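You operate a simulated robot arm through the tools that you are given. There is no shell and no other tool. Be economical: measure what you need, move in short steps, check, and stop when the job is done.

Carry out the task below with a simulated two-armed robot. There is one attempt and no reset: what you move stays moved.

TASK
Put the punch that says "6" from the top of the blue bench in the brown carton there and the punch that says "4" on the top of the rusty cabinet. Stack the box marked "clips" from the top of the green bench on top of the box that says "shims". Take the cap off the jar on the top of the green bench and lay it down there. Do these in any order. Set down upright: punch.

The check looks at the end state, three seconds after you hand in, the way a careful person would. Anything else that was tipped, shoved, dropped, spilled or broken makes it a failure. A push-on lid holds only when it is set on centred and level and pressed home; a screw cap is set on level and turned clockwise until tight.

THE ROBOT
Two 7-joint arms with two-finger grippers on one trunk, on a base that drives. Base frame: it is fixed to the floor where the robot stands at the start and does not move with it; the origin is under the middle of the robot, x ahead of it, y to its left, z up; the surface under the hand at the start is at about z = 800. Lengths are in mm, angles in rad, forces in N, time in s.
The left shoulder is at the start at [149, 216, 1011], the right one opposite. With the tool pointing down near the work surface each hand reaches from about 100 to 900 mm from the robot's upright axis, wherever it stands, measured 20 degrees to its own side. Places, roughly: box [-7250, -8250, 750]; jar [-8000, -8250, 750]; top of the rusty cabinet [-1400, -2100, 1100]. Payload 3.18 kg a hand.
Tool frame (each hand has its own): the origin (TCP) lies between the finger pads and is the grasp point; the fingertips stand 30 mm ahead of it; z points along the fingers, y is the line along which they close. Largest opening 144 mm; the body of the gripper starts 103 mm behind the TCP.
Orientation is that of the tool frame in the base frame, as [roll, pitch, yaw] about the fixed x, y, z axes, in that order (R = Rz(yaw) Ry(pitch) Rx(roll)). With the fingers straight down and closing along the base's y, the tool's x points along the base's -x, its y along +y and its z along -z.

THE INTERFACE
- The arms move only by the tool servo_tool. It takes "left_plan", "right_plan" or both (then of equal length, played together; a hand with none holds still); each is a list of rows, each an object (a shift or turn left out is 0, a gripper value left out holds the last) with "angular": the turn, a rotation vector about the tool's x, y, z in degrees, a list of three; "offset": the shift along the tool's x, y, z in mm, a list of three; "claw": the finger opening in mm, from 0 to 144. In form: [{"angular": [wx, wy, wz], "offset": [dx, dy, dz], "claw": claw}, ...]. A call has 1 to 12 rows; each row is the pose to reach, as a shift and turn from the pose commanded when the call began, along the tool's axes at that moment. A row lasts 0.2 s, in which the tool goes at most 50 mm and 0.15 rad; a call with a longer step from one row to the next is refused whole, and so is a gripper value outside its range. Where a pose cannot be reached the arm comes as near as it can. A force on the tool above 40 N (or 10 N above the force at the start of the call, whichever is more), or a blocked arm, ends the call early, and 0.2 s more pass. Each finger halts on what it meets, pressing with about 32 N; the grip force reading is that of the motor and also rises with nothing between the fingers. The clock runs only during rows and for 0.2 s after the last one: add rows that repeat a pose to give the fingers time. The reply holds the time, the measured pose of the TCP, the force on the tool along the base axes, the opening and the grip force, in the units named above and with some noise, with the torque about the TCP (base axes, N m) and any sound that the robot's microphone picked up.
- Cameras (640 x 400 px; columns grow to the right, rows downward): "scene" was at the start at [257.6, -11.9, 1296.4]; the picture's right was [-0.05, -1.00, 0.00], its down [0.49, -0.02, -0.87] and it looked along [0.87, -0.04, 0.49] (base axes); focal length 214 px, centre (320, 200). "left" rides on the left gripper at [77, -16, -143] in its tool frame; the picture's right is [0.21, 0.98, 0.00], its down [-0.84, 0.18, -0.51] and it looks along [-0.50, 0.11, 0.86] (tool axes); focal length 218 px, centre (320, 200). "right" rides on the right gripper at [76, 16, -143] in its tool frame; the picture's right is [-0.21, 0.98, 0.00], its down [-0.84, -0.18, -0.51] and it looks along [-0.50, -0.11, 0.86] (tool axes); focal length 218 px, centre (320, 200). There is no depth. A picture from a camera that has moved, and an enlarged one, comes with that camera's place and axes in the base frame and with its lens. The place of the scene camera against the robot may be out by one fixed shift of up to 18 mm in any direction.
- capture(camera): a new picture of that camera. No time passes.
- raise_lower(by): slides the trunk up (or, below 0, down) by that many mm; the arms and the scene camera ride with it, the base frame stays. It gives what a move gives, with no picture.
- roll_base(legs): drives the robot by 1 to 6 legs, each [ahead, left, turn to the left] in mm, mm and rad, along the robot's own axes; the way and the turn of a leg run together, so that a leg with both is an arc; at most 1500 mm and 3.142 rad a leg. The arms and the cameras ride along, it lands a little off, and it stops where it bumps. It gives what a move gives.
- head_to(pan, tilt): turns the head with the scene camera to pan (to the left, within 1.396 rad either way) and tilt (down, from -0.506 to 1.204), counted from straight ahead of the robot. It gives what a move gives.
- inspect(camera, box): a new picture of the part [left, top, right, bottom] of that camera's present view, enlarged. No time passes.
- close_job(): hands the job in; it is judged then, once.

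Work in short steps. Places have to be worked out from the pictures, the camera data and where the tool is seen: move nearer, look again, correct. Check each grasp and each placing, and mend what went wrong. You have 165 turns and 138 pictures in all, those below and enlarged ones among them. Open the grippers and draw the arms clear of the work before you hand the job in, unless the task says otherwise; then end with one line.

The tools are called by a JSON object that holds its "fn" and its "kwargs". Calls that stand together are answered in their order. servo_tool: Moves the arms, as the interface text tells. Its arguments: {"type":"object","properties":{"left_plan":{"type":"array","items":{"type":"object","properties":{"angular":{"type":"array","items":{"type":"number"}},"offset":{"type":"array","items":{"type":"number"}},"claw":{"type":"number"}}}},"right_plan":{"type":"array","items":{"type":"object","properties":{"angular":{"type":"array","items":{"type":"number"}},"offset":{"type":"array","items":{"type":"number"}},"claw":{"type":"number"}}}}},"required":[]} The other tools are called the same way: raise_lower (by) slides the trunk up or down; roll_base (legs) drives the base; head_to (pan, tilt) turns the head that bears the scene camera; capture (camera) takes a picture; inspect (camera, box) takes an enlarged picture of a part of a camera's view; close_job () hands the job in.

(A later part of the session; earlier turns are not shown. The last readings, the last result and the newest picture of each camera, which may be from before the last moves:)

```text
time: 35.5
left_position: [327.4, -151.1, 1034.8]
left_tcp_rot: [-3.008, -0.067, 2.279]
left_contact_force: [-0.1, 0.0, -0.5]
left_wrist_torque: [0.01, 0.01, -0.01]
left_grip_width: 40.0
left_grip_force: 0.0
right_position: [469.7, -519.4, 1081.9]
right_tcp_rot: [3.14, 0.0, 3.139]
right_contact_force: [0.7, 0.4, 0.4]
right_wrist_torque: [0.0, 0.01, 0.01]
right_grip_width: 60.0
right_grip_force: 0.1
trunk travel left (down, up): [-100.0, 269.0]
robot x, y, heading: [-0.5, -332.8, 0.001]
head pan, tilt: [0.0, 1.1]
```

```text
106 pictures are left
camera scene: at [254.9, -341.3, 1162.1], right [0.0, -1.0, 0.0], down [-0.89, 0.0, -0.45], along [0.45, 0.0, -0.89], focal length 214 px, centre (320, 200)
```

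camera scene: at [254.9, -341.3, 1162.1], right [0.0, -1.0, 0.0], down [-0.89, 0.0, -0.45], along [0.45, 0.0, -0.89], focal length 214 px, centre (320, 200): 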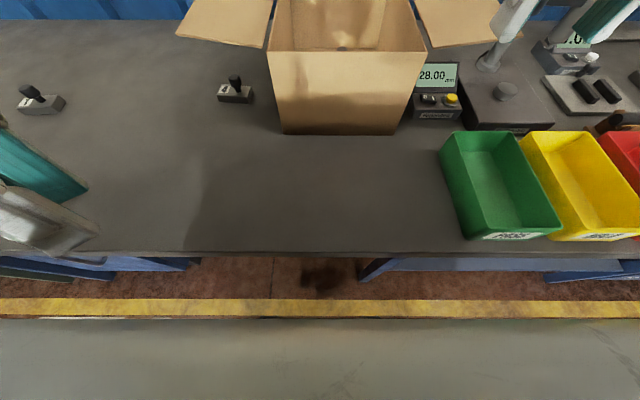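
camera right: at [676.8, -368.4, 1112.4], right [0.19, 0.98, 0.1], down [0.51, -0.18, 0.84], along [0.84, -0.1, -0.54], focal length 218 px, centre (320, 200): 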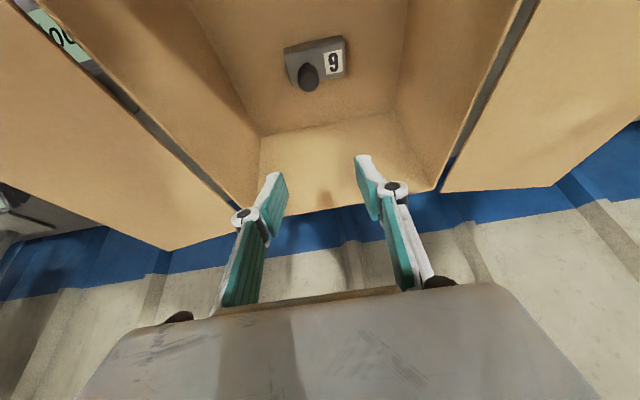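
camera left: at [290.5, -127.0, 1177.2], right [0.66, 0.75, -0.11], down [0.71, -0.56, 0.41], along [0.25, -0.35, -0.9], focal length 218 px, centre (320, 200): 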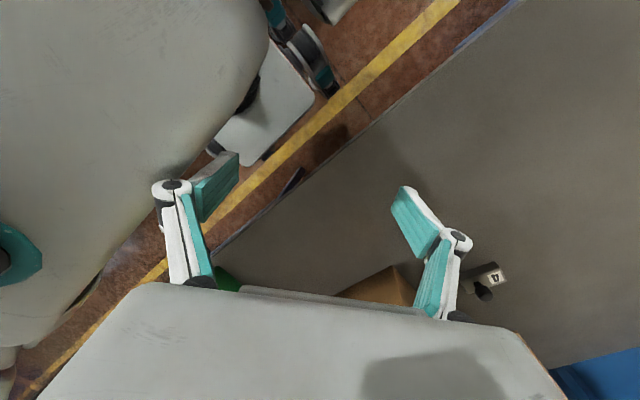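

The left hand is free now. I'll move it forward and left and restore its yaw.

{"fn": "servo_tool", "kwargs": {"left_plan": [{"offset": [-5, 30, -5]}, {"offset": [-10, 60, -10], "angular": [0, 0, -8]}, {"offset": [-15, 90, -15], "angular": [0, 0, -16]}, {"offset": [-19, 115, -20], "angular": [0, 0, -24]}, {"offset": [-19, 115, -30], "angular": [0, 0, -32]}, {"offset": [-19, 115, -40], "angular": [0, 0, -40]}, {"offset": [-19, 115, -50], "angular": [0, 0, -48]}, {"offset": [-19, 115, -50], "angular": [0, 0, -50]}]}}

```text
time: 37.3
left_position: [433.6, -88.7, 1068.7]
left_tcp_rot: [-3.107, -0.146, -3.125]
left_contact_force: [0.6, -0.5, 1.0]
left_wrist_torque: [-0.01, 0.0, 0.01]
left_grip_width: 40.0
left_grip_force: 0.1
left hand out of reach, approached as far as the arm can: row 1, 2, 3, 4, 5
right_position: [469.2, -519.7, 1082.1]
right_tcp_rot: [3.137, 0.0, 3.139]
right_contact_force: [-0.8, 0.5, 0.1]
right_wrist_torque: [0.01, 0.02, 0.01]
right_grip_width: 60.0
right_grip_force: 0.1
trunk travel left (down, up): [-100.0, 269.0]
robot x, y, heading: [0.4, -331.6, 0.006]
head pan, tilt: [0.0, 1.1]
```

The arm is back to a normal pose. I'll drive left and turn the robot to the right, so the left hand's natural backward lean points away from the carton flap.

{"fn": "roll_base", "kwargs": {"legs": [[0, 430, 0], [0, 0, -0.7]]}}

{"fn": "capture", "kwargs": {"camera": "left"}}

```text
time: 43.5
left_position: [487.7, 8.6, 1069.0]
left_tcp_rot: [-3.106, -0.145, 2.464]
left_contact_force: [-0.4, -0.2, -0.6]
left_wrist_torque: [0.02, -0.03, 0.02]
left_grip_width: 39.9
left_grip_force: 0.1
right_position: [238.3, -346.0, 1083.8]
right_tcp_rot: [3.138, 0.001, 2.446]
right_contact_force: [0.3, -1.0, -0.2]
right_wrist_torque: [0.03, 0.02, 0.01]
right_grip_width: 60.2
right_grip_force: 0.1
trunk travel left (down, up): [-100.0, 269.0]
robot x, y, heading: [-4.6, 95.6, -0.688]
head pan, tilt: [0.0, 1.1]
```

```text
105 pictures are left
camera left: at [437.9, 32.8, 1221.9], right [0.45, 0.89, 0.0], down [0.83, -0.42, 0.37], along [0.33, -0.17, -0.93], focal length 218 px, centre (320, 200)
```

left: 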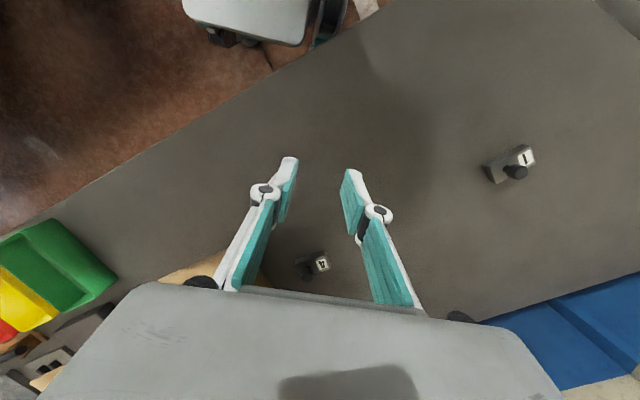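

Punch "4" is confirmed at about (722, -129), with its knob near (720, -145). I'll bring the left hand up-left of it and turn the yaw a little further.

{"fn": "servo_tool", "kwargs": {"left_plan": [{"offset": [-31, 16, 12], "angular": [-0.5, 0.1, 3.7]}, {"offset": [-62, 32, 24], "angular": [-1.1, 0.3, 7.3]}, {"offset": [-93, 49, 36], "angular": [-1.6, 0.4, 11]}, {"offset": [-124, 65, 47], "angular": [-2.2, 0.5, 14.6]}, {"offset": [-155, 81, 59], "angular": [-2.7, 0.65, 18.3]}, {"offset": [-155, 81, 59], "angular": [-2.7, 0.65, 18.3], "claw": 60}]}}

```text
time: 44.9
left_position: [587.2, -21.4, 970.2]
left_tcp_rot: [-3.138, -0.128, 2.324]
left_contact_force: [-0.8, -0.4, 0.1]
left_wrist_torque: [0.0, -0.01, 0.0]
left_grip_width: 60.2
left_grip_force: 0.1
left hand out of reach, approached as far as the arm can: row 2, 3, 4, 5, 6
right_position: [239.4, -346.8, 1082.9]
right_tcp_rot: [3.138, 0.001, 2.446]
right_contact_force: [0.3, 0.6, -0.5]
right_wrist_torque: [-0.01, -0.01, -0.02]
right_grip_width: 60.1
right_grip_force: 0.0
trunk travel left (down, up): [-100.0, 269.0]
robot x, y, heading: [-5.6, 98.8, -0.687]
head pan, tilt: [0.0, 1.1]
```

Reach is limited in this wrong-way tilt. I'll tilt the hand first, with fingers pointing forward and down, since that brought the wrist back into reach before.

{"fn": "servo_tool", "kwargs": {"left_plan": [{"angular": [0, -8, 0]}, {"angular": [0, -16, 0]}, {"angular": [0, -24, 0]}, {"angular": [0, -32, 0]}, {"angular": [0, -40, 0]}, {"angular": [0, -48, 0]}, {"angular": [0, -48, 0]}]}}

{"fn": "capture", "kwargs": {"camera": "left"}}

```text
time: 46.5
left_position: [595.0, -27.9, 977.7]
left_tcp_rot: [-3.133, 0.707, 2.331]
left_contact_force: [-0.7, 0.4, 0.8]
left_wrist_torque: [0.0, 0.01, 0.01]
left_grip_width: 60.1
left_grip_force: 0.1
left hand out of reach, approached as far as the arm can: row 6, 7
right_position: [239.4, -345.2, 1082.8]
right_tcp_rot: [3.137, 0.001, 2.447]
right_contact_force: [-0.1, 1.2, -0.2]
right_wrist_torque: [0.06, 0.0, -0.01]
right_grip_width: 60.0
right_grip_force: 0.1
trunk travel left (down, up): [-100.0, 269.0]
robot x, y, heading: [-0.6, 95.0, -0.687]
head pan, tilt: [0.0, 1.1]
```

```text
104 pictures are left
camera left: at [480.4, 69.2, 1036.6], right [0.6, 0.78, -0.14], down [0.35, -0.1, 0.93], along [0.72, -0.61, -0.33], focal length 218 px, centre (320, 200)
```

left: 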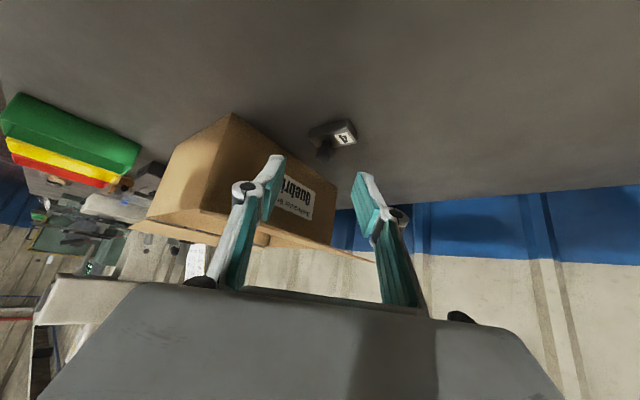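

I'll enlarge this view to locate the knob precisely.

{"fn": "inspect", "kwargs": {"camera": "left", "box": [260, 90, 400, 178]}}

```text
4.55 times, centred on (330, 134) of left
camera zoom: at [480.4, 69.2, 1036.6], right [0.6, 0.78, -0.14], down [0.35, -0.1, 0.93], along [0.72, -0.61, -0.33], focal length 992 px, centre (274, 500)
```

zoom: 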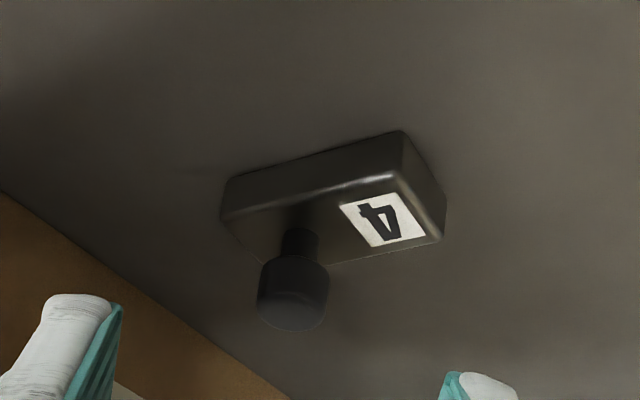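

The knob axis is at about (722, -142) with its top near z = 855. I'll line up with it and advance along the fingers' direction to 50 mm short.

{"fn": "servo_tool", "kwargs": {"left_plan": [{"offset": [-30, 9, 20]}, {"offset": [-42, 13, 60]}, {"offset": [-42, 13, 100]}, {"offset": [-42, 13, 140]}, {"offset": [-42, 13, 140]}]}}

{"fn": "capture", "kwargs": {"camera": "left"}}

```text
time: 47.7
left_position: [684.3, -110.3, 899.0]
left_tcp_rot: [-3.135, 0.713, 2.33]
left_contact_force: [-0.4, -0.6, -0.4]
left_wrist_torque: [-0.01, -0.02, -0.01]
left_grip_width: 60.1
left_grip_force: 0.1
right_position: [240.0, -345.6, 1083.9]
right_tcp_rot: [3.138, 0.001, 2.448]
right_contact_force: [-0.1, -0.1, 0.2]
right_wrist_torque: [-0.03, -0.01, -0.01]
right_grip_width: 59.9
right_grip_force: 0.0
trunk travel left (down, up): [-100.0, 269.0]
robot x, y, heading: [-0.9, 95.8, -0.693]
head pan, tilt: [0.0, 1.1]
```

```text
102 pictures are left
camera left: at [571.5, -12.2, 957.5], right [0.6, 0.78, -0.14], down [0.34, -0.1, 0.93], along [0.72, -0.61, -0.33], focal length 218 px, centre (320, 200)
```

left: 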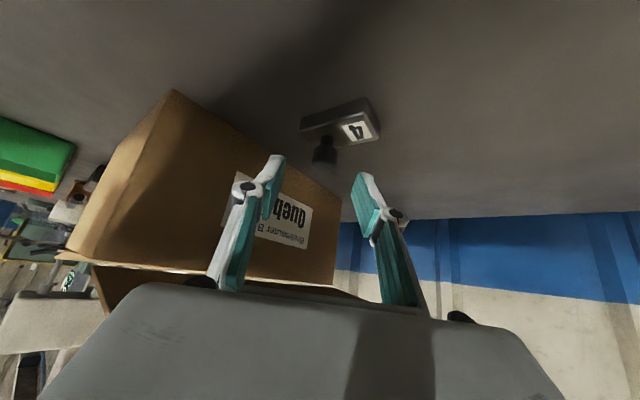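

Alignment looks right. I'll advance the last 60 mm and close on the knob.

{"fn": "servo_tool", "kwargs": {"left_plan": [{"offset": [-1, 4, 25]}, {"offset": [-2, 5, 45]}, {"offset": [-2, 5, 60]}, {"offset": [-2, 5, 60], "claw": 40}, {"offset": [-2, 5, 60], "claw": 15}, {"offset": [-2, 5, 60], "claw": 10}, {"offset": [-2, 5, 60], "claw": 10}]}}

{"fn": "capture", "kwargs": {"camera": "left"}}

```text
time: 49.3
left_position: [718.2, -135.4, 853.9]
left_tcp_rot: [-3.134, 0.711, 2.33]
left_contact_force: [0.7, -0.6, -0.5]
left_wrist_torque: [0.03, -0.04, -0.06]
left_grip_width: 24.8
left_grip_force: 31.9
right_position: [240.3, -346.0, 1082.3]
right_tcp_rot: [3.138, 0.0, 2.448]
right_contact_force: [-0.6, -0.3, 1.1]
right_wrist_torque: [-0.01, 0.01, -0.01]
right_grip_width: 60.1
right_grip_force: 0.2
trunk travel left (down, up): [-100.0, 269.0]
robot x, y, heading: [-1.7, 93.5, -0.687]
head pan, tilt: [0.0, 1.1]
```

```text
101 pictures are left
camera left: at [603.8, -37.8, 912.7], right [0.6, 0.78, -0.14], down [0.35, -0.1, 0.93], along [0.72, -0.61, -0.33], focal length 218 px, centre (320, 200)
```

left: 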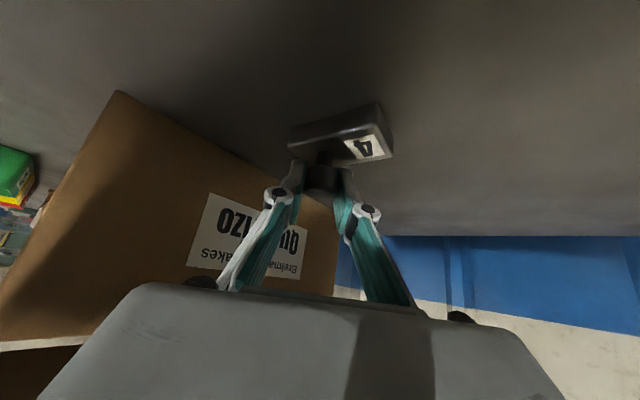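

Gripped (25 mm, 32 N). I'll lift a little and back out along the finger direction, which leads up and away from the flap.

{"fn": "servo_tool", "kwargs": {"left_plan": [{"offset": [-10, 0, -12]}, {"offset": [-13, 0, -40]}, {"offset": [-13, 0, -80]}, {"offset": [-13, 0, -120]}, {"offset": [-13, 0, -160]}, {"offset": [-13, 0, -190]}, {"offset": [-13, 0, -190]}]}}

{"fn": "capture", "kwargs": {"camera": "left"}}

{"fn": "capture", "kwargs": {"camera": "scene"}}

```text
time: 50.9
left_position: [639.7, -51.2, 1005.7]
left_tcp_rot: [-3.132, 0.711, 2.329]
left_contact_force: [1.1, -0.1, -4.4]
left_wrist_torque: [-0.07, 0.01, 0.02]
left_grip_width: 24.3
left_grip_force: 31.7
right_position: [240.1, -346.1, 1081.7]
right_tcp_rot: [3.139, -0.001, 2.447]
right_contact_force: [-0.9, 0.6, -0.1]
right_wrist_torque: [-0.01, -0.02, -0.01]
right_grip_width: 60.2
right_grip_force: 0.1
trunk travel left (down, up): [-100.0, 269.0]
robot x, y, heading: [-3.5, 92.1, -0.689]
head pan, tilt: [0.0, 1.1]
```

```text
100 pictures are left
camera left: at [526.3, 45.2, 1064.7], right [0.6, 0.78, -0.14], down [0.35, -0.1, 0.93], along [0.72, -0.61, -0.33], focal length 218 px, centre (320, 200)
```

left: 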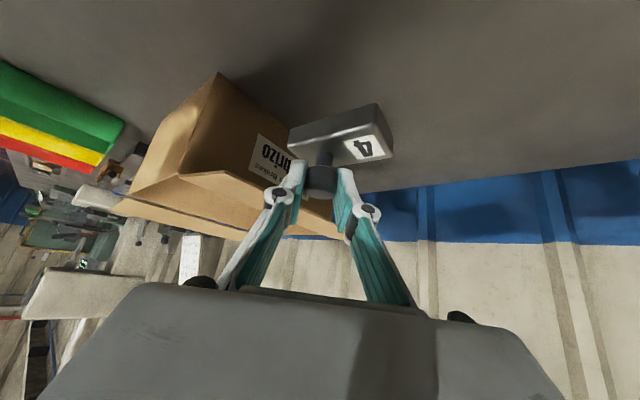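

```text
99 pictures are left
camera scene: at [193.2, -79.4, 1161.7], right [-0.64, -0.77, 0.0], down [-0.69, 0.57, -0.45], along [0.35, -0.29, -0.89], focal length 214 px, centre (320, 200)
```

scene: 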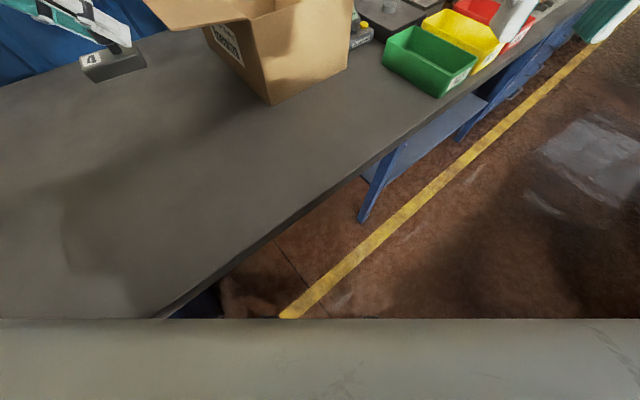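

Punch "4" is held level and clear. I'll back away from the bench and turn right toward the rusty cabinet, then look.

{"fn": "roll_base", "kwargs": {"legs": [[-386, -318, 0], [0, 0, -1.3]]}}

{"fn": "head_to", "kwargs": {"pan": 0, "tilt": 0.3}}

{"fn": "capture", "kwargs": {"camera": "scene"}}

```text
time: 57.4
left_position: [-461.2, -556.3, 1006.5]
left_tcp_rot: [-3.134, 0.709, 1.045]
left_contact_force: [0.0, -0.6, -3.8]
left_wrist_torque: [0.01, 0.0, 0.04]
left_grip_width: 24.4
left_grip_force: 31.8
right_position: [-855.4, -254.9, 1082.2]
right_tcp_rot: [3.138, 0.0, 1.161]
right_contact_force: [0.5, 0.4, -0.4]
right_wrist_torque: [0.0, -0.01, -0.02]
right_grip_width: 59.8
right_grip_force: 0.1
trunk travel left (down, up): [-100.0, 269.0]
robot x, y, heading: [-503.1, 100.2, -1.977]
head pan, tilt: [0.0, 1.1]
```

```text
time: 58.5
left_position: [-459.8, -555.6, 1006.9]
left_tcp_rot: [-3.134, 0.71, 1.045]
left_contact_force: [1.2, -0.4, -3.6]
left_wrist_torque: [-0.03, 0.03, -0.01]
left_grip_width: 24.1
left_grip_force: 31.9
right_position: [-855.3, -254.8, 1081.8]
right_tcp_rot: [3.139, -0.001, 1.16]
right_contact_force: [1.0, -0.6, -0.7]
right_wrist_torque: [-0.04, 0.03, -0.03]
right_grip_width: 60.1
right_grip_force: 0.1
trunk travel left (down, up): [-100.0, 269.0]
robot x, y, heading: [-498.0, 99.8, -1.975]
head pan, tilt: [0.0, 0.3]
```

```text
98 pictures are left
camera scene: at [-621.1, -176.1, 1227.9], right [-0.92, 0.39, 0.0], down [0.12, 0.27, -0.95], along [-0.38, -0.88, -0.3], focal length 214 px, centre (320, 200)
```

scene: 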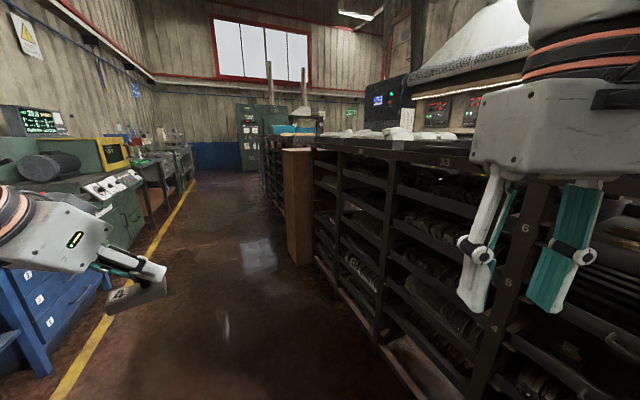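

I'll enlarge the area where the cabinet should be, around column 316, row 148.

{"fn": "inspect", "kwargs": {"camera": "scene", "box": [220, 80, 420, 280]}}

```text
2.00 times, centred on (320, 180) of scene
camera zoom: at [-621.1, -176.1, 1227.9], right [-0.92, 0.39, 0.0], down [0.12, 0.27, -0.95], along [-0.38, -0.88, -0.3], focal length 429 px, centre (320, 240)
```

zoom: 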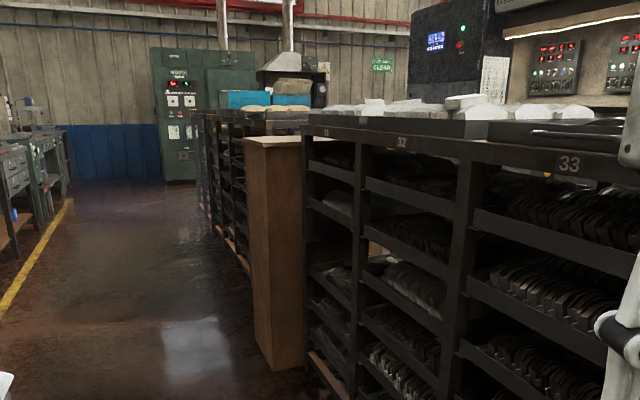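

The rusty cabinet stands between the shelf racks, with its aisle face near x = -1130 and y from about -1930 to -2350. I'll raise the trunk for clearance, then drive down the aisle facing along it.

{"fn": "raise_lower", "kwargs": {"by": 265}}

{"fn": "roll_base", "kwargs": {"legs": [[0, 0, 0.404], [1000, -76, 0], [950, -76, 0]]}}

{"fn": "head_to", "kwargs": {"pan": -1.0, "tilt": 0.4}}

{"fn": "capture", "kwargs": {"camera": "scene"}}

```text
time: 61.2
left_position: [-459.8, -555.7, 1270.7]
left_tcp_rot: [-3.133, 0.711, 1.045]
left_contact_force: [0.9, -0.7, -4.2]
left_wrist_torque: [0.05, 0.01, 0.01]
left_grip_width: 24.7
left_grip_force: 32.0
right_position: [-854.6, -255.7, 1347.8]
right_tcp_rot: [3.138, 0.001, 1.16]
right_contact_force: [-0.5, 0.0, 0.0]
right_wrist_torque: [-0.03, 0.04, -0.02]
right_grip_width: 59.8
right_grip_force: 0.1
trunk travel left (down, up): [-365.0, 4.0]
robot x, y, heading: [-498.3, 102.4, -1.972]
head pan, tilt: [0.0, 0.3]
```

```text
time: 72.1
left_position: [-379.7, -2418.8, 1270.2]
left_tcp_rot: [-3.134, 0.711, 1.438]
left_contact_force: [0.3, -0.9, -4.4]
left_wrist_torque: [-0.01, 0.07, -0.01]
left_grip_width: 24.8
left_grip_force: 32.0
right_position: [-857.8, -2290.4, 1348.0]
right_tcp_rot: [3.139, 0.001, 1.556]
right_contact_force: [-0.7, -0.6, -0.6]
right_wrist_torque: [-0.03, 0.01, 0.02]
right_grip_width: 59.8
right_grip_force: 0.1
trunk travel left (down, up): [-365.0, 4.0]
robot x, y, heading: [-664.0, -1823.2, -1.585]
head pan, tilt: [0.0, 0.3]
```

```text
time: 73.3
left_position: [-378.0, -2417.7, 1271.9]
left_tcp_rot: [-3.133, 0.71, 1.439]
left_contact_force: [-1.1, 0.5, -3.7]
left_wrist_torque: [-0.02, 0.0, 0.0]
left_grip_width: 24.8
left_grip_force: 32.0
right_position: [-858.2, -2289.8, 1346.9]
right_tcp_rot: [3.137, 0.0, 1.554]
right_contact_force: [0.5, -0.2, -0.1]
right_wrist_torque: [-0.03, 0.02, 0.02]
right_grip_width: 60.1
right_grip_force: 0.1
trunk travel left (down, up): [-365.0, 4.0]
robot x, y, heading: [-665.3, -1822.6, -1.585]
head pan, tilt: [-1.0, 0.4]
```

```text
96 pictures are left
camera scene: at [-751.9, -1923.4, 1503.2], right [-0.53, 0.85, 0.0], down [0.33, 0.21, -0.92], along [-0.78, -0.49, -0.39], focal length 214 px, centre (320, 200)
```

scene: 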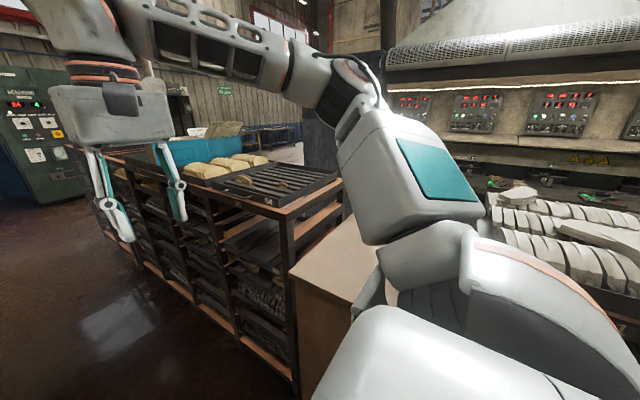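

The cabinet top is visible, spanning roughly x -1086 to -1479 with its far edge near y = -2245. I'll turn right to face it, which should put the left hand over its top.

{"fn": "roll_base", "kwargs": {"legs": [[0, 0, -1.556]]}}

{"fn": "head_to", "kwargs": {"pan": 0.3, "tilt": 0.8}}

{"fn": "capture", "kwargs": {"camera": "scene"}}

{"fn": "capture", "kwargs": {"camera": "left"}}

```text
time: 77.5
left_position: [-1256.6, -2116.7, 1270.7]
left_tcp_rot: [-3.136, 0.71, -0.123]
left_contact_force: [0.0, -0.2, -4.7]
left_wrist_torque: [0.01, 0.02, 0.02]
left_grip_width: 24.4
left_grip_force: 31.9
right_position: [-1133.4, -1635.6, 1346.5]
right_tcp_rot: [3.137, 0.001, -0.01]
right_contact_force: [-0.4, 0.3, 0.6]
right_wrist_torque: [0.03, -0.02, -0.03]
right_grip_width: 59.9
right_grip_force: 0.0
trunk travel left (down, up): [-365.0, 4.0]
robot x, y, heading: [-670.1, -1823.6, 3.141]
head pan, tilt: [-1.0, 0.4]
```

```text
time: 79.0
left_position: [-1256.7, -2117.4, 1271.3]
left_tcp_rot: [-3.134, 0.709, -0.124]
left_contact_force: [-0.2, 0.1, -4.6]
left_wrist_torque: [0.03, 0.02, 0.01]
left_grip_width: 24.5
left_grip_force: 32.2
right_position: [-1133.2, -1636.7, 1348.3]
right_tcp_rot: [3.137, 0.0, -0.009]
right_contact_force: [0.8, 0.1, -0.9]
right_wrist_torque: [0.0, -0.04, 0.03]
right_grip_width: 60.1
right_grip_force: 0.0
trunk travel left (down, up): [-365.0, 4.0]
robot x, y, heading: [-664.8, -1822.2, 3.139]
head pan, tilt: [0.3, 0.799]
```

```text
95 pictures are left
camera scene: at [-791.3, -1856.9, 1468.1], right [-0.29, 0.96, 0.0], down [0.69, 0.21, -0.7], along [-0.67, -0.2, -0.72], focal length 214 px, centre (320, 200)
```

scene: 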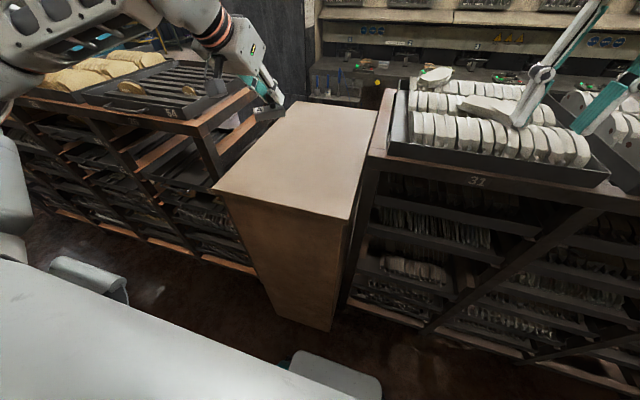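

```text
94 pictures are left
camera left: at [-1104.5, -2121.8, 1329.8], right [0.03, -0.99, -0.14], down [-0.33, -0.14, 0.93], along [-0.94, 0.02, -0.33], focal length 218 px, centre (320, 200)
```

left: 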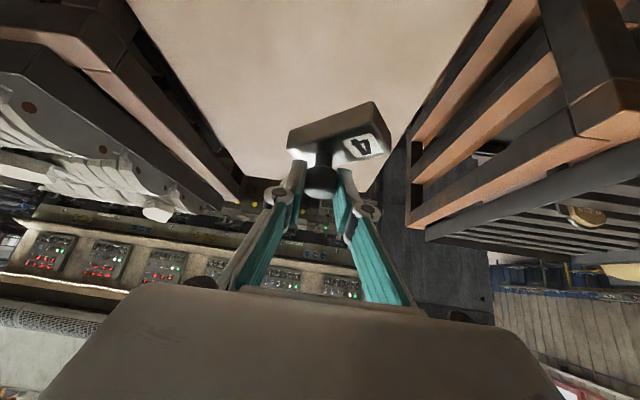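

The cabinet top spans about x -1096 to -1685 and y -2240 to -1875, and the hand is above it. I'll move toward the middle and down to about 12 mm above the expected set-down height.

{"fn": "servo_tool", "kwargs": {"left_plan": [{"offset": [3, -30, 20]}, {"offset": [15, -44, 55]}, {"offset": [23, -44, 90]}, {"offset": [30, -44, 113]}, {"offset": [30, -44, 113]}]}}

{"fn": "capture", "kwargs": {"camera": "left"}}

{"fn": "inspect", "kwargs": {"camera": "scene", "box": [180, 20, 420, 170]}}

```text
time: 80.2
left_position: [-1301.6, -2064.8, 1166.7]
left_tcp_rot: [-3.134, 0.711, -0.122]
left_contact_force: [-0.2, -0.8, -4.1]
left_wrist_torque: [0.03, 0.02, -0.02]
left_grip_width: 24.5
left_grip_force: 31.7
right_position: [-1133.0, -1636.6, 1346.9]
right_tcp_rot: [3.139, 0.001, -0.008]
right_contact_force: [0.7, 0.0, -0.2]
right_wrist_torque: [0.02, 0.02, 0.0]
right_grip_width: 60.2
right_grip_force: 0.1
trunk travel left (down, up): [-365.0, 4.0]
robot x, y, heading: [-666.1, -1822.2, 3.141]
head pan, tilt: [0.3, 0.799]
```

```text
93 pictures are left
camera left: at [-1149.6, -2070.5, 1225.8], right [0.03, -0.99, -0.14], down [-0.33, -0.14, 0.93], along [-0.94, 0.02, -0.33], focal length 218 px, centre (320, 200)
```

left: 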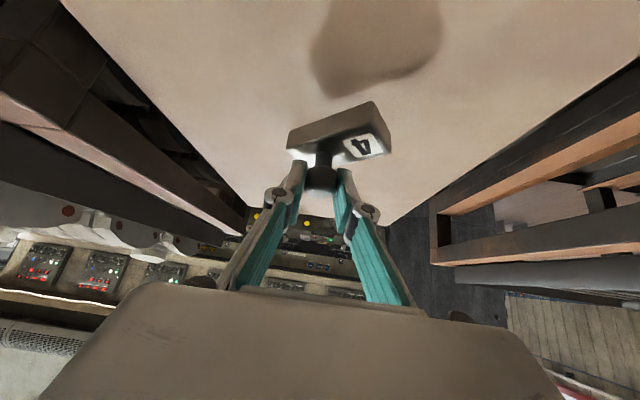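

```text
2.67 times, centred on (300, 95) of scene
camera zoom: at [-791.0, -1857.0, 1468.2], right [-0.29, 0.96, 0.0], down [0.69, 0.21, -0.7], along [-0.67, -0.2, -0.72], focal length 572 px, centre (373, 480)
```

zoom: 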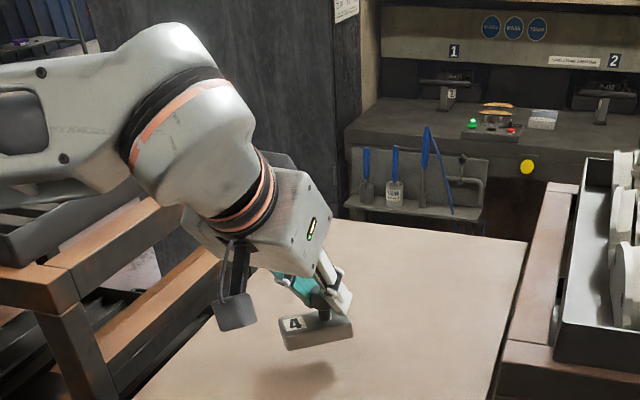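

It is level and still hovering. I'll lower in small steps and watch the force.

{"fn": "servo_tool", "kwargs": {"left_plan": [{"offset": [2.6, 0, 3]}, {"offset": [4.6, 0, 5.3]}, {"offset": [5.9, 0, 6.8]}, {"offset": [7.2, 0, 8.3]}, {"offset": [7.2, 0, 8.3]}]}}

```text
time: 81.4
left_position: [-1302.0, -2065.8, 1155.1]
left_tcp_rot: [-3.134, 0.711, -0.127]
left_contact_force: [0.6, -0.1, -4.6]
left_wrist_torque: [0.04, -0.01, -0.02]
left_grip_width: 24.6
left_grip_force: 32.3
right_position: [-1133.4, -1635.3, 1348.1]
right_tcp_rot: [3.14, -0.001, -0.008]
right_contact_force: [-0.3, -0.2, -0.7]
right_wrist_torque: [0.01, 0.01, 0.02]
right_grip_width: 60.0
right_grip_force: 0.1
trunk travel left (down, up): [-365.0, 4.0]
robot x, y, heading: [-664.5, -1824.8, 3.139]
head pan, tilt: [0.3, 0.799]
```

{"fn": "servo_tool", "kwargs": {"left_plan": [{"offset": [1.0, 0, 1.1]}, {"offset": [2, 0, 2.3]}, {"offset": [2, 0, 2.3]}]}}

{"fn": "inspect", "kwargs": {"camera": "scene", "box": [260, 90, 340, 170]}}

```text
time: 82.2
left_position: [-1302.1, -2066.0, 1151.6]
left_tcp_rot: [-3.133, 0.711, -0.123]
left_contact_force: [1.0, 0.1, -3.5]
left_wrist_torque: [0.06, 0.01, 0.0]
left_grip_width: 24.5
left_grip_force: 31.8
right_position: [-1131.9, -1637.2, 1348.5]
right_tcp_rot: [3.139, -0.001, -0.008]
right_contact_force: [0.0, 0.9, 0.4]
right_wrist_torque: [0.0, 0.0, 0.03]
right_grip_width: 59.9
right_grip_force: 0.1
trunk travel left (down, up): [-365.0, 4.0]
robot x, y, heading: [-668.2, -1821.1, 3.141]
head pan, tilt: [0.3, 0.799]
```

```text
5.00 times, centred on (300, 130) of scene
camera zoom: at [-791.3, -1856.9, 1468.1], right [-0.29, 0.96, 0.0], down [0.69, 0.21, -0.7], along [-0.67, -0.2, -0.72], focal length 1072 px, centre (420, 550)
```

zoom: 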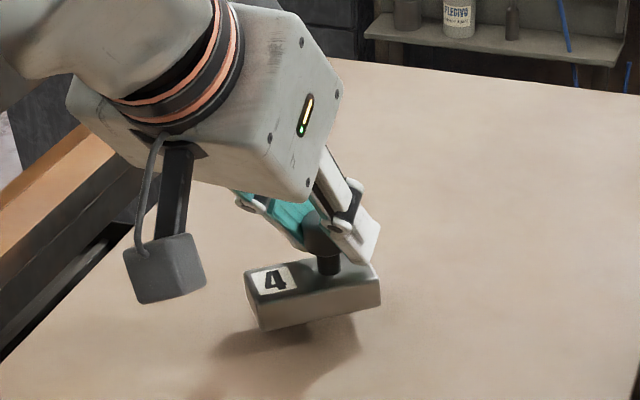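

There is still a visible gap under the punch, so the top is lower than 1100. I'll keep lowering slowly.

{"fn": "servo_tool", "kwargs": {"left_plan": [{"offset": [1.6, 0, 1.9]}, {"offset": [3.3, 0, 3.8]}, {"offset": [4.9, 0, 5.7]}, {"offset": [6.5, 0, 7.6]}, {"offset": [8.1, 0, 9.5]}, {"offset": [8.1, 0, 9.5]}]}}

{"fn": "inspect", "kwargs": {"camera": "scene", "box": [260, 90, 340, 170]}}

```text
time: 83.6
left_position: [-1301.7, -2066.3, 1138.3]
left_tcp_rot: [-3.133, 0.71, -0.125]
left_contact_force: [-0.1, 0.2, -4.6]
left_wrist_torque: [0.05, 0.02, -0.01]
left_grip_width: 24.6
left_grip_force: 32.0
right_position: [-1132.4, -1635.8, 1346.9]
right_tcp_rot: [3.137, -0.002, -0.008]
right_contact_force: [0.9, 0.4, 0.3]
right_wrist_torque: [0.03, 0.03, 0.0]
right_grip_width: 59.9
right_grip_force: 0.1
trunk travel left (down, up): [-365.0, 4.0]
robot x, y, heading: [-668.2, -1823.1, 3.137]
head pan, tilt: [0.3, 0.799]
```

```text
5.00 times, centred on (300, 130) of scene
camera zoom: at [-791.3, -1856.9, 1468.1], right [-0.29, 0.96, 0.0], down [0.69, 0.21, -0.7], along [-0.67, -0.2, -0.72], focal length 1072 px, centre (420, 550)
```

zoom: 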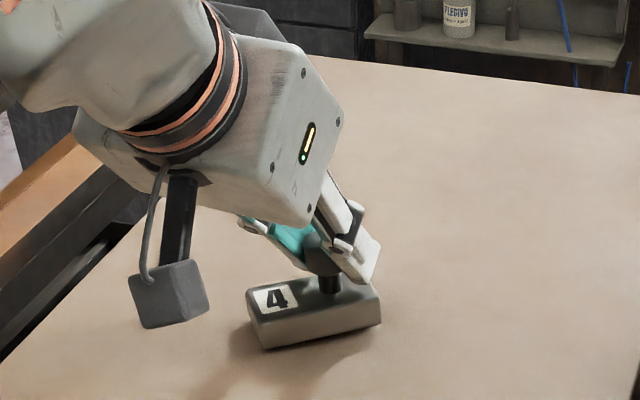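

The shadow is closing up. I'll keep going in the same small steps.

{"fn": "servo_tool", "kwargs": {"left_plan": [{"offset": [1.3, 0, 1.5]}, {"offset": [2.6, 0, 3]}, {"offset": [3.9, 0, 4.5]}, {"offset": [5.2, 0, 6.1]}, {"offset": [5.2, 0, 6.1]}]}}

{"fn": "inspect", "kwargs": {"camera": "scene", "box": [260, 90, 340, 170]}}

```text
time: 84.8
left_position: [-1303.0, -2064.3, 1134.5]
left_tcp_rot: [-3.135, 0.717, -0.128]
left_contact_force: [-2.9, 3.2, 10.7]
left_wrist_torque: [-0.25, -0.43, 0.0]
left_grip_width: 24.4
left_grip_force: 31.8
right_position: [-1132.0, -1634.6, 1347.7]
right_tcp_rot: [3.138, 0.004, -0.005]
right_contact_force: [-0.9, -0.2, 0.1]
right_wrist_torque: [0.03, -0.04, -0.02]
right_grip_width: 59.9
right_grip_force: 0.0
trunk travel left (down, up): [-365.0, 4.0]
robot x, y, heading: [-668.4, -1824.2, 3.136]
head pan, tilt: [0.3, 0.799]
```

```text
5.00 times, centred on (300, 130) of scene
camera zoom: at [-790.5, -1855.9, 1468.3], right [-0.29, 0.96, 0.0], down [0.69, 0.21, -0.7], along [-0.67, -0.2, -0.72], focal length 1072 px, centre (420, 550)
```

zoom: 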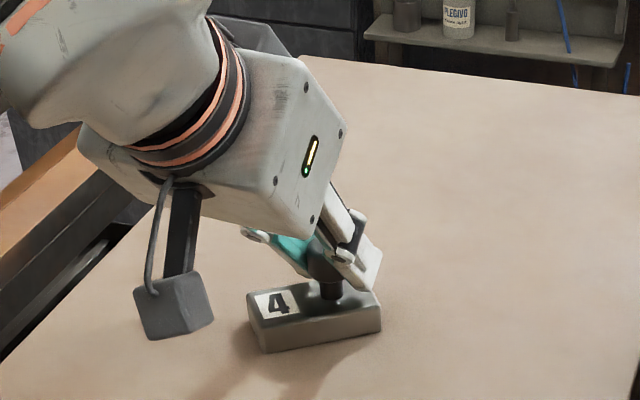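

The punch is on the top (force changed by +15 N). I'll ease off slightly, open, and back out along the finger axis.

{"fn": "servo_tool", "kwargs": {"left_plan": [{"offset": [-1.3, 0, -1.5]}, {"offset": [-1.3, 0, -1.5], "claw": 35}, {"offset": [-1.3, 0, -1.5], "claw": 60}, {"offset": [-1.3, 0, -1.5], "claw": 60}, {"offset": [-1.3, 0, -35], "claw": 60}, {"offset": [-1.3, 0, -75], "claw": 60}, {"offset": [-1.3, 0, -115], "claw": 60}, {"offset": [-1.3, 0, -155], "claw": 60}, {"offset": [-1.3, 0, -155], "claw": 60}]}}

{"fn": "capture", "kwargs": {"camera": "scene"}}

```text
time: 86.8
left_position: [-1203.5, -2080.2, 1248.8]
left_tcp_rot: [-3.134, 0.709, -0.125]
left_contact_force: [0.1, -0.1, 0.8]
left_wrist_torque: [0.01, 0.0, 0.0]
left_grip_width: 60.2
left_grip_force: 0.0
right_position: [-1133.8, -1634.9, 1347.5]
right_tcp_rot: [3.137, 0.001, -0.009]
right_contact_force: [-0.3, 0.6, 0.2]
right_wrist_torque: [-0.02, -0.02, 0.0]
right_grip_width: 60.1
right_grip_force: 0.1
trunk travel left (down, up): [-365.0, 4.0]
robot x, y, heading: [-664.6, -1823.3, 3.137]
head pan, tilt: [0.3, 0.799]
```

```text
88 pictures are left
camera scene: at [-791.8, -1856.8, 1468.0], right [-0.29, 0.96, 0.0], down [0.69, 0.21, -0.7], along [-0.67, -0.2, -0.72], focal length 214 px, centre (320, 200)
```

scene: 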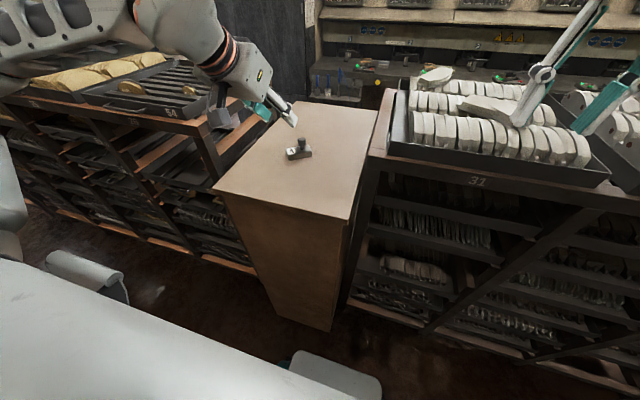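

Punch "4" is upright on the cabinet. I'll withdraw the left hand further and level it, then turn to look down the aisle.

{"fn": "servo_tool", "kwargs": {"left_plan": [{"offset": [0, 0, -40]}, {"offset": [15, 0, -80], "angular": [0, 8, 0]}, {"offset": [30, 0, -110], "angular": [0, 16, 0]}, {"offset": [45, 0, -130], "angular": [0, 24, 0]}, {"offset": [60, 0, -140], "angular": [0, 32, 0]}, {"offset": [75, 0, -145], "angular": [0, 40, 0]}, {"offset": [75, 0, -145], "angular": [0, 40, 0]}]}}

{"fn": "roll_base", "kwargs": {"legs": [[60, 0, 0], [-60, 0, 0]]}}

```text
time: 88.4
left_position: [-1052.8, -2099.7, 1311.2]
left_tcp_rot: [-3.135, 0.011, -0.129]
left_contact_force: [0.0, 0.3, 0.6]
left_wrist_torque: [0.03, -0.01, 0.0]
left_grip_width: 59.9
left_grip_force: 0.1
right_position: [-1132.3, -1635.9, 1347.7]
right_tcp_rot: [3.14, 0.001, -0.009]
right_contact_force: [0.2, -1.1, -1.0]
right_wrist_torque: [-0.02, 0.0, 0.0]
right_grip_width: 59.6
right_grip_force: 0.1
trunk travel left (down, up): [-365.0, 4.0]
robot x, y, heading: [-669.6, -1824.8, 3.138]
head pan, tilt: [0.3, 0.799]
```

```text
time: 90.0
left_position: [-1053.7, -2100.5, 1310.6]
left_tcp_rot: [-3.137, 0.012, -0.127]
left_contact_force: [0.1, 0.7, -1.1]
left_wrist_torque: [0.01, 0.02, -0.01]
left_grip_width: 59.9
left_grip_force: 0.0
right_position: [-1133.8, -1636.2, 1347.2]
right_tcp_rot: [3.137, 0.001, -0.007]
right_contact_force: [0.2, 0.3, 0.1]
right_wrist_torque: [0.01, 0.02, -0.01]
right_grip_width: 60.1
right_grip_force: 0.0
trunk travel left (down, up): [-365.0, 4.0]
robot x, y, heading: [-664.6, -1822.0, 3.144]
head pan, tilt: [0.3, 0.799]
```

Now I'll turn left to face along the aisle, look down it and plan the drive.

{"fn": "roll_base", "kwargs": {"legs": [[0, 0, 1.571]]}}

{"fn": "head_to", "kwargs": {"pan": 0, "tilt": 0.3}}

{"fn": "capture", "kwargs": {"camera": "scene"}}

{"fn": "head_to", "kwargs": {"pan": -0.8, "tilt": 0.2}}

{"fn": "capture", "kwargs": {"camera": "scene"}}

```text
time: 94.2
left_position: [-391.3, -2211.5, 1310.9]
left_tcp_rot: [-3.137, 0.013, 1.444]
left_contact_force: [0.1, -0.3, -0.5]
left_wrist_torque: [0.01, 0.01, 0.02]
left_grip_width: 60.0
left_grip_force: 0.0
right_position: [-853.8, -2291.7, 1347.6]
right_tcp_rot: [3.139, 0.002, 1.564]
right_contact_force: [0.3, 1.0, -0.5]
right_wrist_torque: [0.02, -0.01, 0.0]
right_grip_width: 60.0
right_grip_force: 0.1
trunk travel left (down, up): [-365.0, 4.0]
robot x, y, heading: [-666.2, -1823.7, -1.574]
head pan, tilt: [0.3, 0.799]
```

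```text
time: 95.1
left_position: [-390.6, -2210.1, 1310.7]
left_tcp_rot: [-3.136, 0.012, 1.444]
left_contact_force: [1.2, 0.5, -0.1]
left_wrist_torque: [0.02, 0.01, 0.01]
left_grip_width: 60.2
left_grip_force: 0.1
right_position: [-854.1, -2292.4, 1347.4]
right_tcp_rot: [3.139, 0.001, 1.564]
right_contact_force: [0.0, -0.1, -0.5]
right_wrist_torque: [0.0, 0.01, 0.01]
right_grip_width: 60.1
right_grip_force: 0.1
trunk travel left (down, up): [-365.0, 4.0]
robot x, y, heading: [-668.0, -1824.5, -1.571]
head pan, tilt: [0.0, 0.3]
```

```text
87 pictures are left
camera scene: at [-673.8, -1967.3, 1512.4], right [-1.0, 0.0, 0.0], down [0.0, 0.3, -0.95], along [0.0, -0.95, -0.3], focal length 214 px, centre (320, 200)
```

scene: 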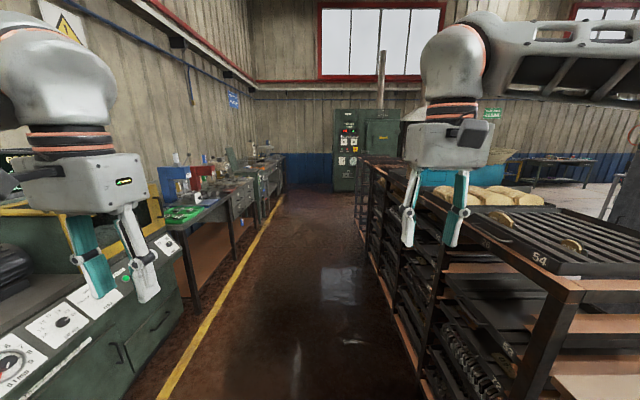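

```text
time: 96.2
left_position: [-390.4, -2211.6, 1310.1]
left_tcp_rot: [-3.136, 0.011, 1.442]
left_contact_force: [-0.7, -0.4, 0.3]
left_wrist_torque: [-0.02, -0.02, 0.01]
left_grip_width: 59.9
left_grip_force: 0.0
right_position: [-853.7, -2291.2, 1347.7]
right_tcp_rot: [3.139, 0.001, 1.563]
right_contact_force: [0.4, -0.2, -0.4]
right_wrist_torque: [-0.02, -0.01, 0.02]
right_grip_width: 60.3
right_grip_force: 0.2
trunk travel left (down, up): [-365.0, 4.0]
robot x, y, heading: [-665.7, -1820.7, -1.573]
head pan, tilt: [-0.799, 0.201]
```

```text
86 pictures are left
camera scene: at [-740.6, -1938.8, 1521.8], right [-0.7, 0.72, 0.0], down [0.14, 0.14, -0.98], along [-0.7, -0.68, -0.2], focal length 214 px, centre (320, 200)
```

scene: 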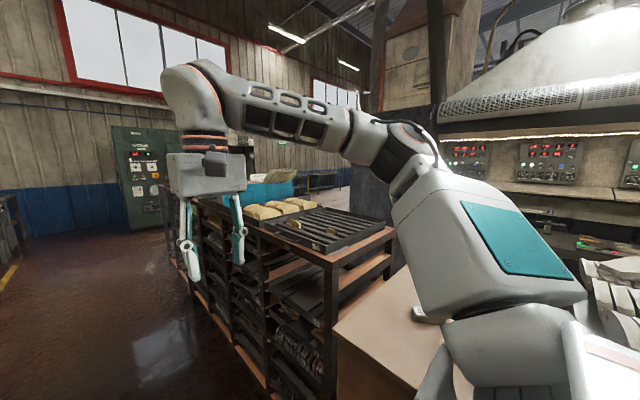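

The aisle ahead is clear between the bench on the left and the racks on the right. I'll drive 3 m down it and look again.

{"fn": "roll_base", "kwargs": {"legs": [[1500, 0, 0], [1500, 0, 0]]}}

{"fn": "capture", "kwargs": {"camera": "scene"}}

```text
time: 110.5
left_position: [-354.9, -5166.4, 1310.2]
left_tcp_rot: [-3.137, 0.011, 1.474]
left_contact_force: [0.3, -0.1, 0.6]
left_wrist_torque: [-0.01, 0.03, 0.01]
left_grip_width: 60.1
left_grip_force: 0.0
right_position: [-815.7, -5262.2, 1349.0]
right_tcp_rot: [3.137, 0.001, 1.595]
right_contact_force: [-0.1, 0.5, 0.0]
right_wrist_torque: [-0.01, 0.0, -0.01]
right_grip_width: 59.9
right_grip_force: 0.1
trunk travel left (down, up): [-365.0, 4.0]
robot x, y, heading: [-642.7, -4786.0, -1.541]
head pan, tilt: [-0.799, 0.201]
```

```text
85 pictures are left
camera scene: at [-713.3, -4906.0, 1521.8], right [-0.72, 0.7, 0.0], down [0.14, 0.14, -0.98], along [-0.68, -0.7, -0.2], focal length 214 px, centre (320, 200)
```

scene: 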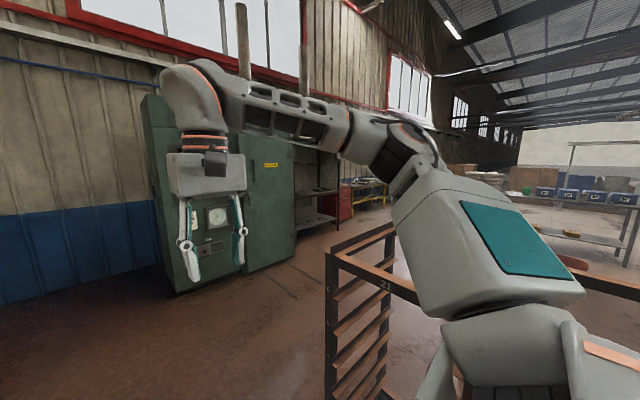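

The racks end near y ≈ -5750, and a green electrical cabinet sticks out from the far wall to about y ≈ -7150. I'll drive to y ≈ -6400, turn right and look.

{"fn": "roll_base", "kwargs": {"legs": [[0, 0, -0.03], [1500, 0, 0], [130, 0, 0], [0, 0, -1.571]]}}

{"fn": "head_to", "kwargs": {"pan": 0.2, "tilt": 0.2}}

{"fn": "capture", "kwargs": {"camera": "scene"}}

```text
time: 123.1
left_position: [-996.5, -6722.0, 1310.5]
left_tcp_rot: [-3.137, 0.012, -0.1]
left_contact_force: [-0.1, 0.5, -0.7]
left_wrist_torque: [0.04, 0.01, -0.02]
left_grip_width: 60.0
left_grip_force: 0.0
right_position: [-1089.3, -6260.9, 1348.0]
right_tcp_rot: [3.138, 0.001, 0.021]
right_contact_force: [0.6, -0.1, -0.7]
right_wrist_torque: [0.02, 0.02, -0.01]
right_grip_width: 60.0
right_grip_force: 0.0
trunk travel left (down, up): [-365.0, 4.0]
robot x, y, heading: [-621.1, -6435.8, -3.116]
head pan, tilt: [-0.799, 0.201]
```

```text
time: 124.4
left_position: [-996.1, -6721.7, 1309.9]
left_tcp_rot: [-3.135, 0.011, -0.102]
left_contact_force: [0.0, -0.4, 0.1]
left_wrist_torque: [-0.02, 0.01, 0.0]
left_grip_width: 59.9
left_grip_force: 0.0
right_position: [-1090.3, -6260.7, 1346.8]
right_tcp_rot: [3.139, 0.001, 0.021]
right_contact_force: [-0.2, -0.9, -1.1]
right_wrist_torque: [0.03, 0.01, 0.0]
right_grip_width: 60.1
right_grip_force: 0.0
trunk travel left (down, up): [-365.0, 4.0]
robot x, y, heading: [-619.8, -6430.9, -3.119]
head pan, tilt: [0.201, 0.201]
```

```text
84 pictures are left
camera scene: at [-756.1, -6466.3, 1521.8], right [-0.22, 0.97, 0.0], down [0.19, 0.04, -0.98], along [-0.95, -0.22, -0.2], focal length 214 px, centre (320, 200)
```

scene: 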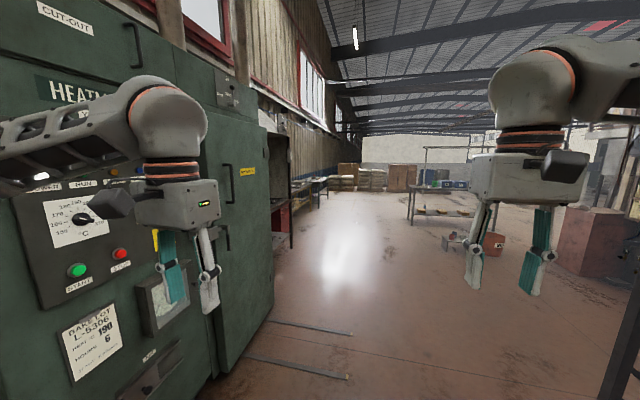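

The way along -x is open, apart from two low rails on the floor in front of the green cabinet. I'll strafe right to pass clear of them and drive ahead.

{"fn": "roll_base", "kwargs": {"legs": [[0, -230, -0.024], [1500, 0, 0], [1500, 0, 0]]}}

{"fn": "head_to", "kwargs": {"pan": 0.4, "tilt": 0.2}}

{"fn": "capture", "kwargs": {"camera": "scene"}}

```text
time: 141.2
left_position: [-4014.5, -6555.4, 1310.1]
left_tcp_rot: [-3.136, 0.014, -0.07]
left_contact_force: [0.0, 0.3, 0.3]
left_wrist_torque: [0.01, 0.01, 0.01]
left_grip_width: 60.0
left_grip_force: 0.0
right_position: [-4121.9, -6097.9, 1347.5]
right_tcp_rot: [3.138, 0.002, 0.049]
right_contact_force: [0.0, 0.7, -0.3]
right_wrist_torque: [0.01, -0.04, 0.05]
right_grip_width: 59.6
right_grip_force: 0.0
trunk travel left (down, up): [-365.0, 4.0]
robot x, y, heading: [-3644.3, -6258.9, -3.081]
head pan, tilt: [0.201, 0.201]
```

```text
time: 141.9
left_position: [-4013.9, -6555.6, 1310.1]
left_tcp_rot: [-3.136, 0.012, -0.069]
left_contact_force: [-0.3, 0.0, -0.3]
left_wrist_torque: [0.0, -0.01, 0.0]
left_grip_width: 60.1
left_grip_force: 0.1
right_position: [-4122.3, -6098.7, 1347.7]
right_tcp_rot: [3.138, 0.003, 0.049]
right_contact_force: [-0.4, 0.1, 0.1]
right_wrist_torque: [0.01, -0.01, 0.01]
right_grip_width: 60.0
right_grip_force: 0.0
trunk travel left (down, up): [-365.0, 4.0]
robot x, y, heading: [-3640.6, -6257.8, -3.083]
head pan, tilt: [0.4, 0.201]
```

```text
83 pictures are left
camera scene: at [-3775.5, -6310.6, 1521.8], right [-0.44, 0.9, 0.0], down [0.18, 0.09, -0.98], along [-0.88, -0.43, -0.2], focal length 214 px, centre (320, 200)
```

scene: 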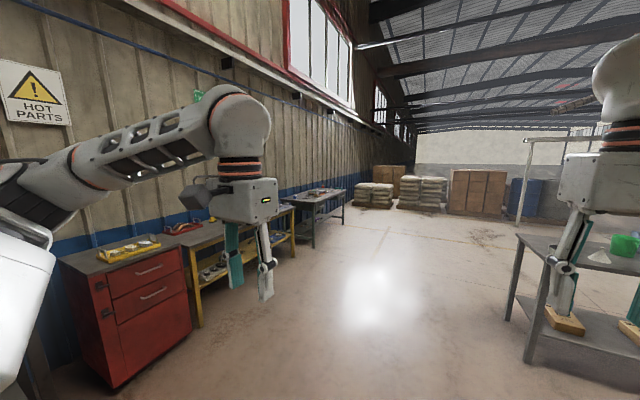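

The gray table ahead on the left, near (-6850, -8020), must be the green bench. I'll drive on to x ≈ -7050, turn to face it and look.

{"fn": "roll_base", "kwargs": {"legs": [[1500, 0, 0], [1500, 0, 0], [400, 0, 0], [0, 0, 1.512]]}}

{"fn": "head_to", "kwargs": {"pan": -0.1, "tilt": 0.5}}

{"fn": "capture", "kwargs": {"camera": "scene"}}

```text
time: 162.3
left_position: [-6819.5, -6768.0, 1310.5]
left_tcp_rot: [-3.136, 0.012, 1.39]
left_contact_force: [0.0, -1.1, -0.3]
left_wrist_torque: [0.01, 0.0, -0.01]
left_grip_width: 59.9
left_grip_force: 0.1
right_position: [-7285.9, -6823.1, 1347.9]
right_tcp_rot: [3.139, 0.001, 1.511]
right_contact_force: [-0.6, 1.2, 0.1]
right_wrist_torque: [0.0, 0.01, 0.04]
right_grip_width: 59.8
right_grip_force: 0.1
trunk travel left (down, up): [-365.0, 4.0]
robot x, y, heading: [-7072.4, -6366.0, -1.624]
head pan, tilt: [0.4, 0.201]
```

```text
time: 163.2
left_position: [-6819.2, -6767.8, 1309.4]
left_tcp_rot: [-3.136, 0.013, 1.391]
left_contact_force: [0.0, -0.4, -0.1]
left_wrist_torque: [0.01, -0.02, 0.0]
left_grip_width: 60.3
left_grip_force: 0.0
right_position: [-7286.8, -6825.5, 1348.2]
right_tcp_rot: [3.138, 0.004, 1.512]
right_contact_force: [-0.1, 0.7, 0.1]
right_wrist_torque: [0.03, -0.01, -0.02]
right_grip_width: 60.1
right_grip_force: 0.1
trunk travel left (down, up): [-365.0, 4.0]
robot x, y, heading: [-7078.3, -6367.1, -1.626]
head pan, tilt: [-0.099, 0.499]
```

```text
82 pictures are left
camera scene: at [-7097.7, -6506.2, 1494.2], right [-0.99, 0.15, 0.0], down [0.07, 0.47, -0.88], along [-0.13, -0.87, -0.48], focal length 214 px, centre (320, 200)
```

scene: 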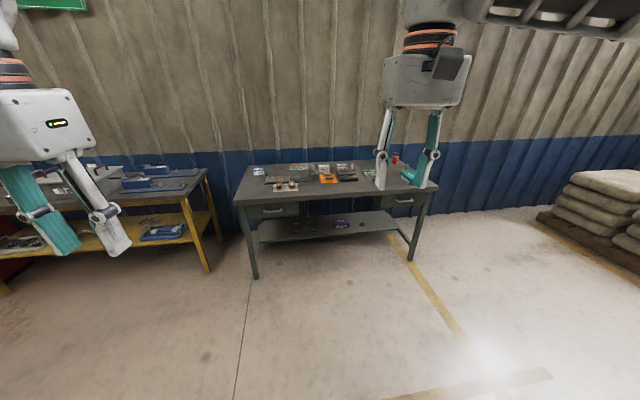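

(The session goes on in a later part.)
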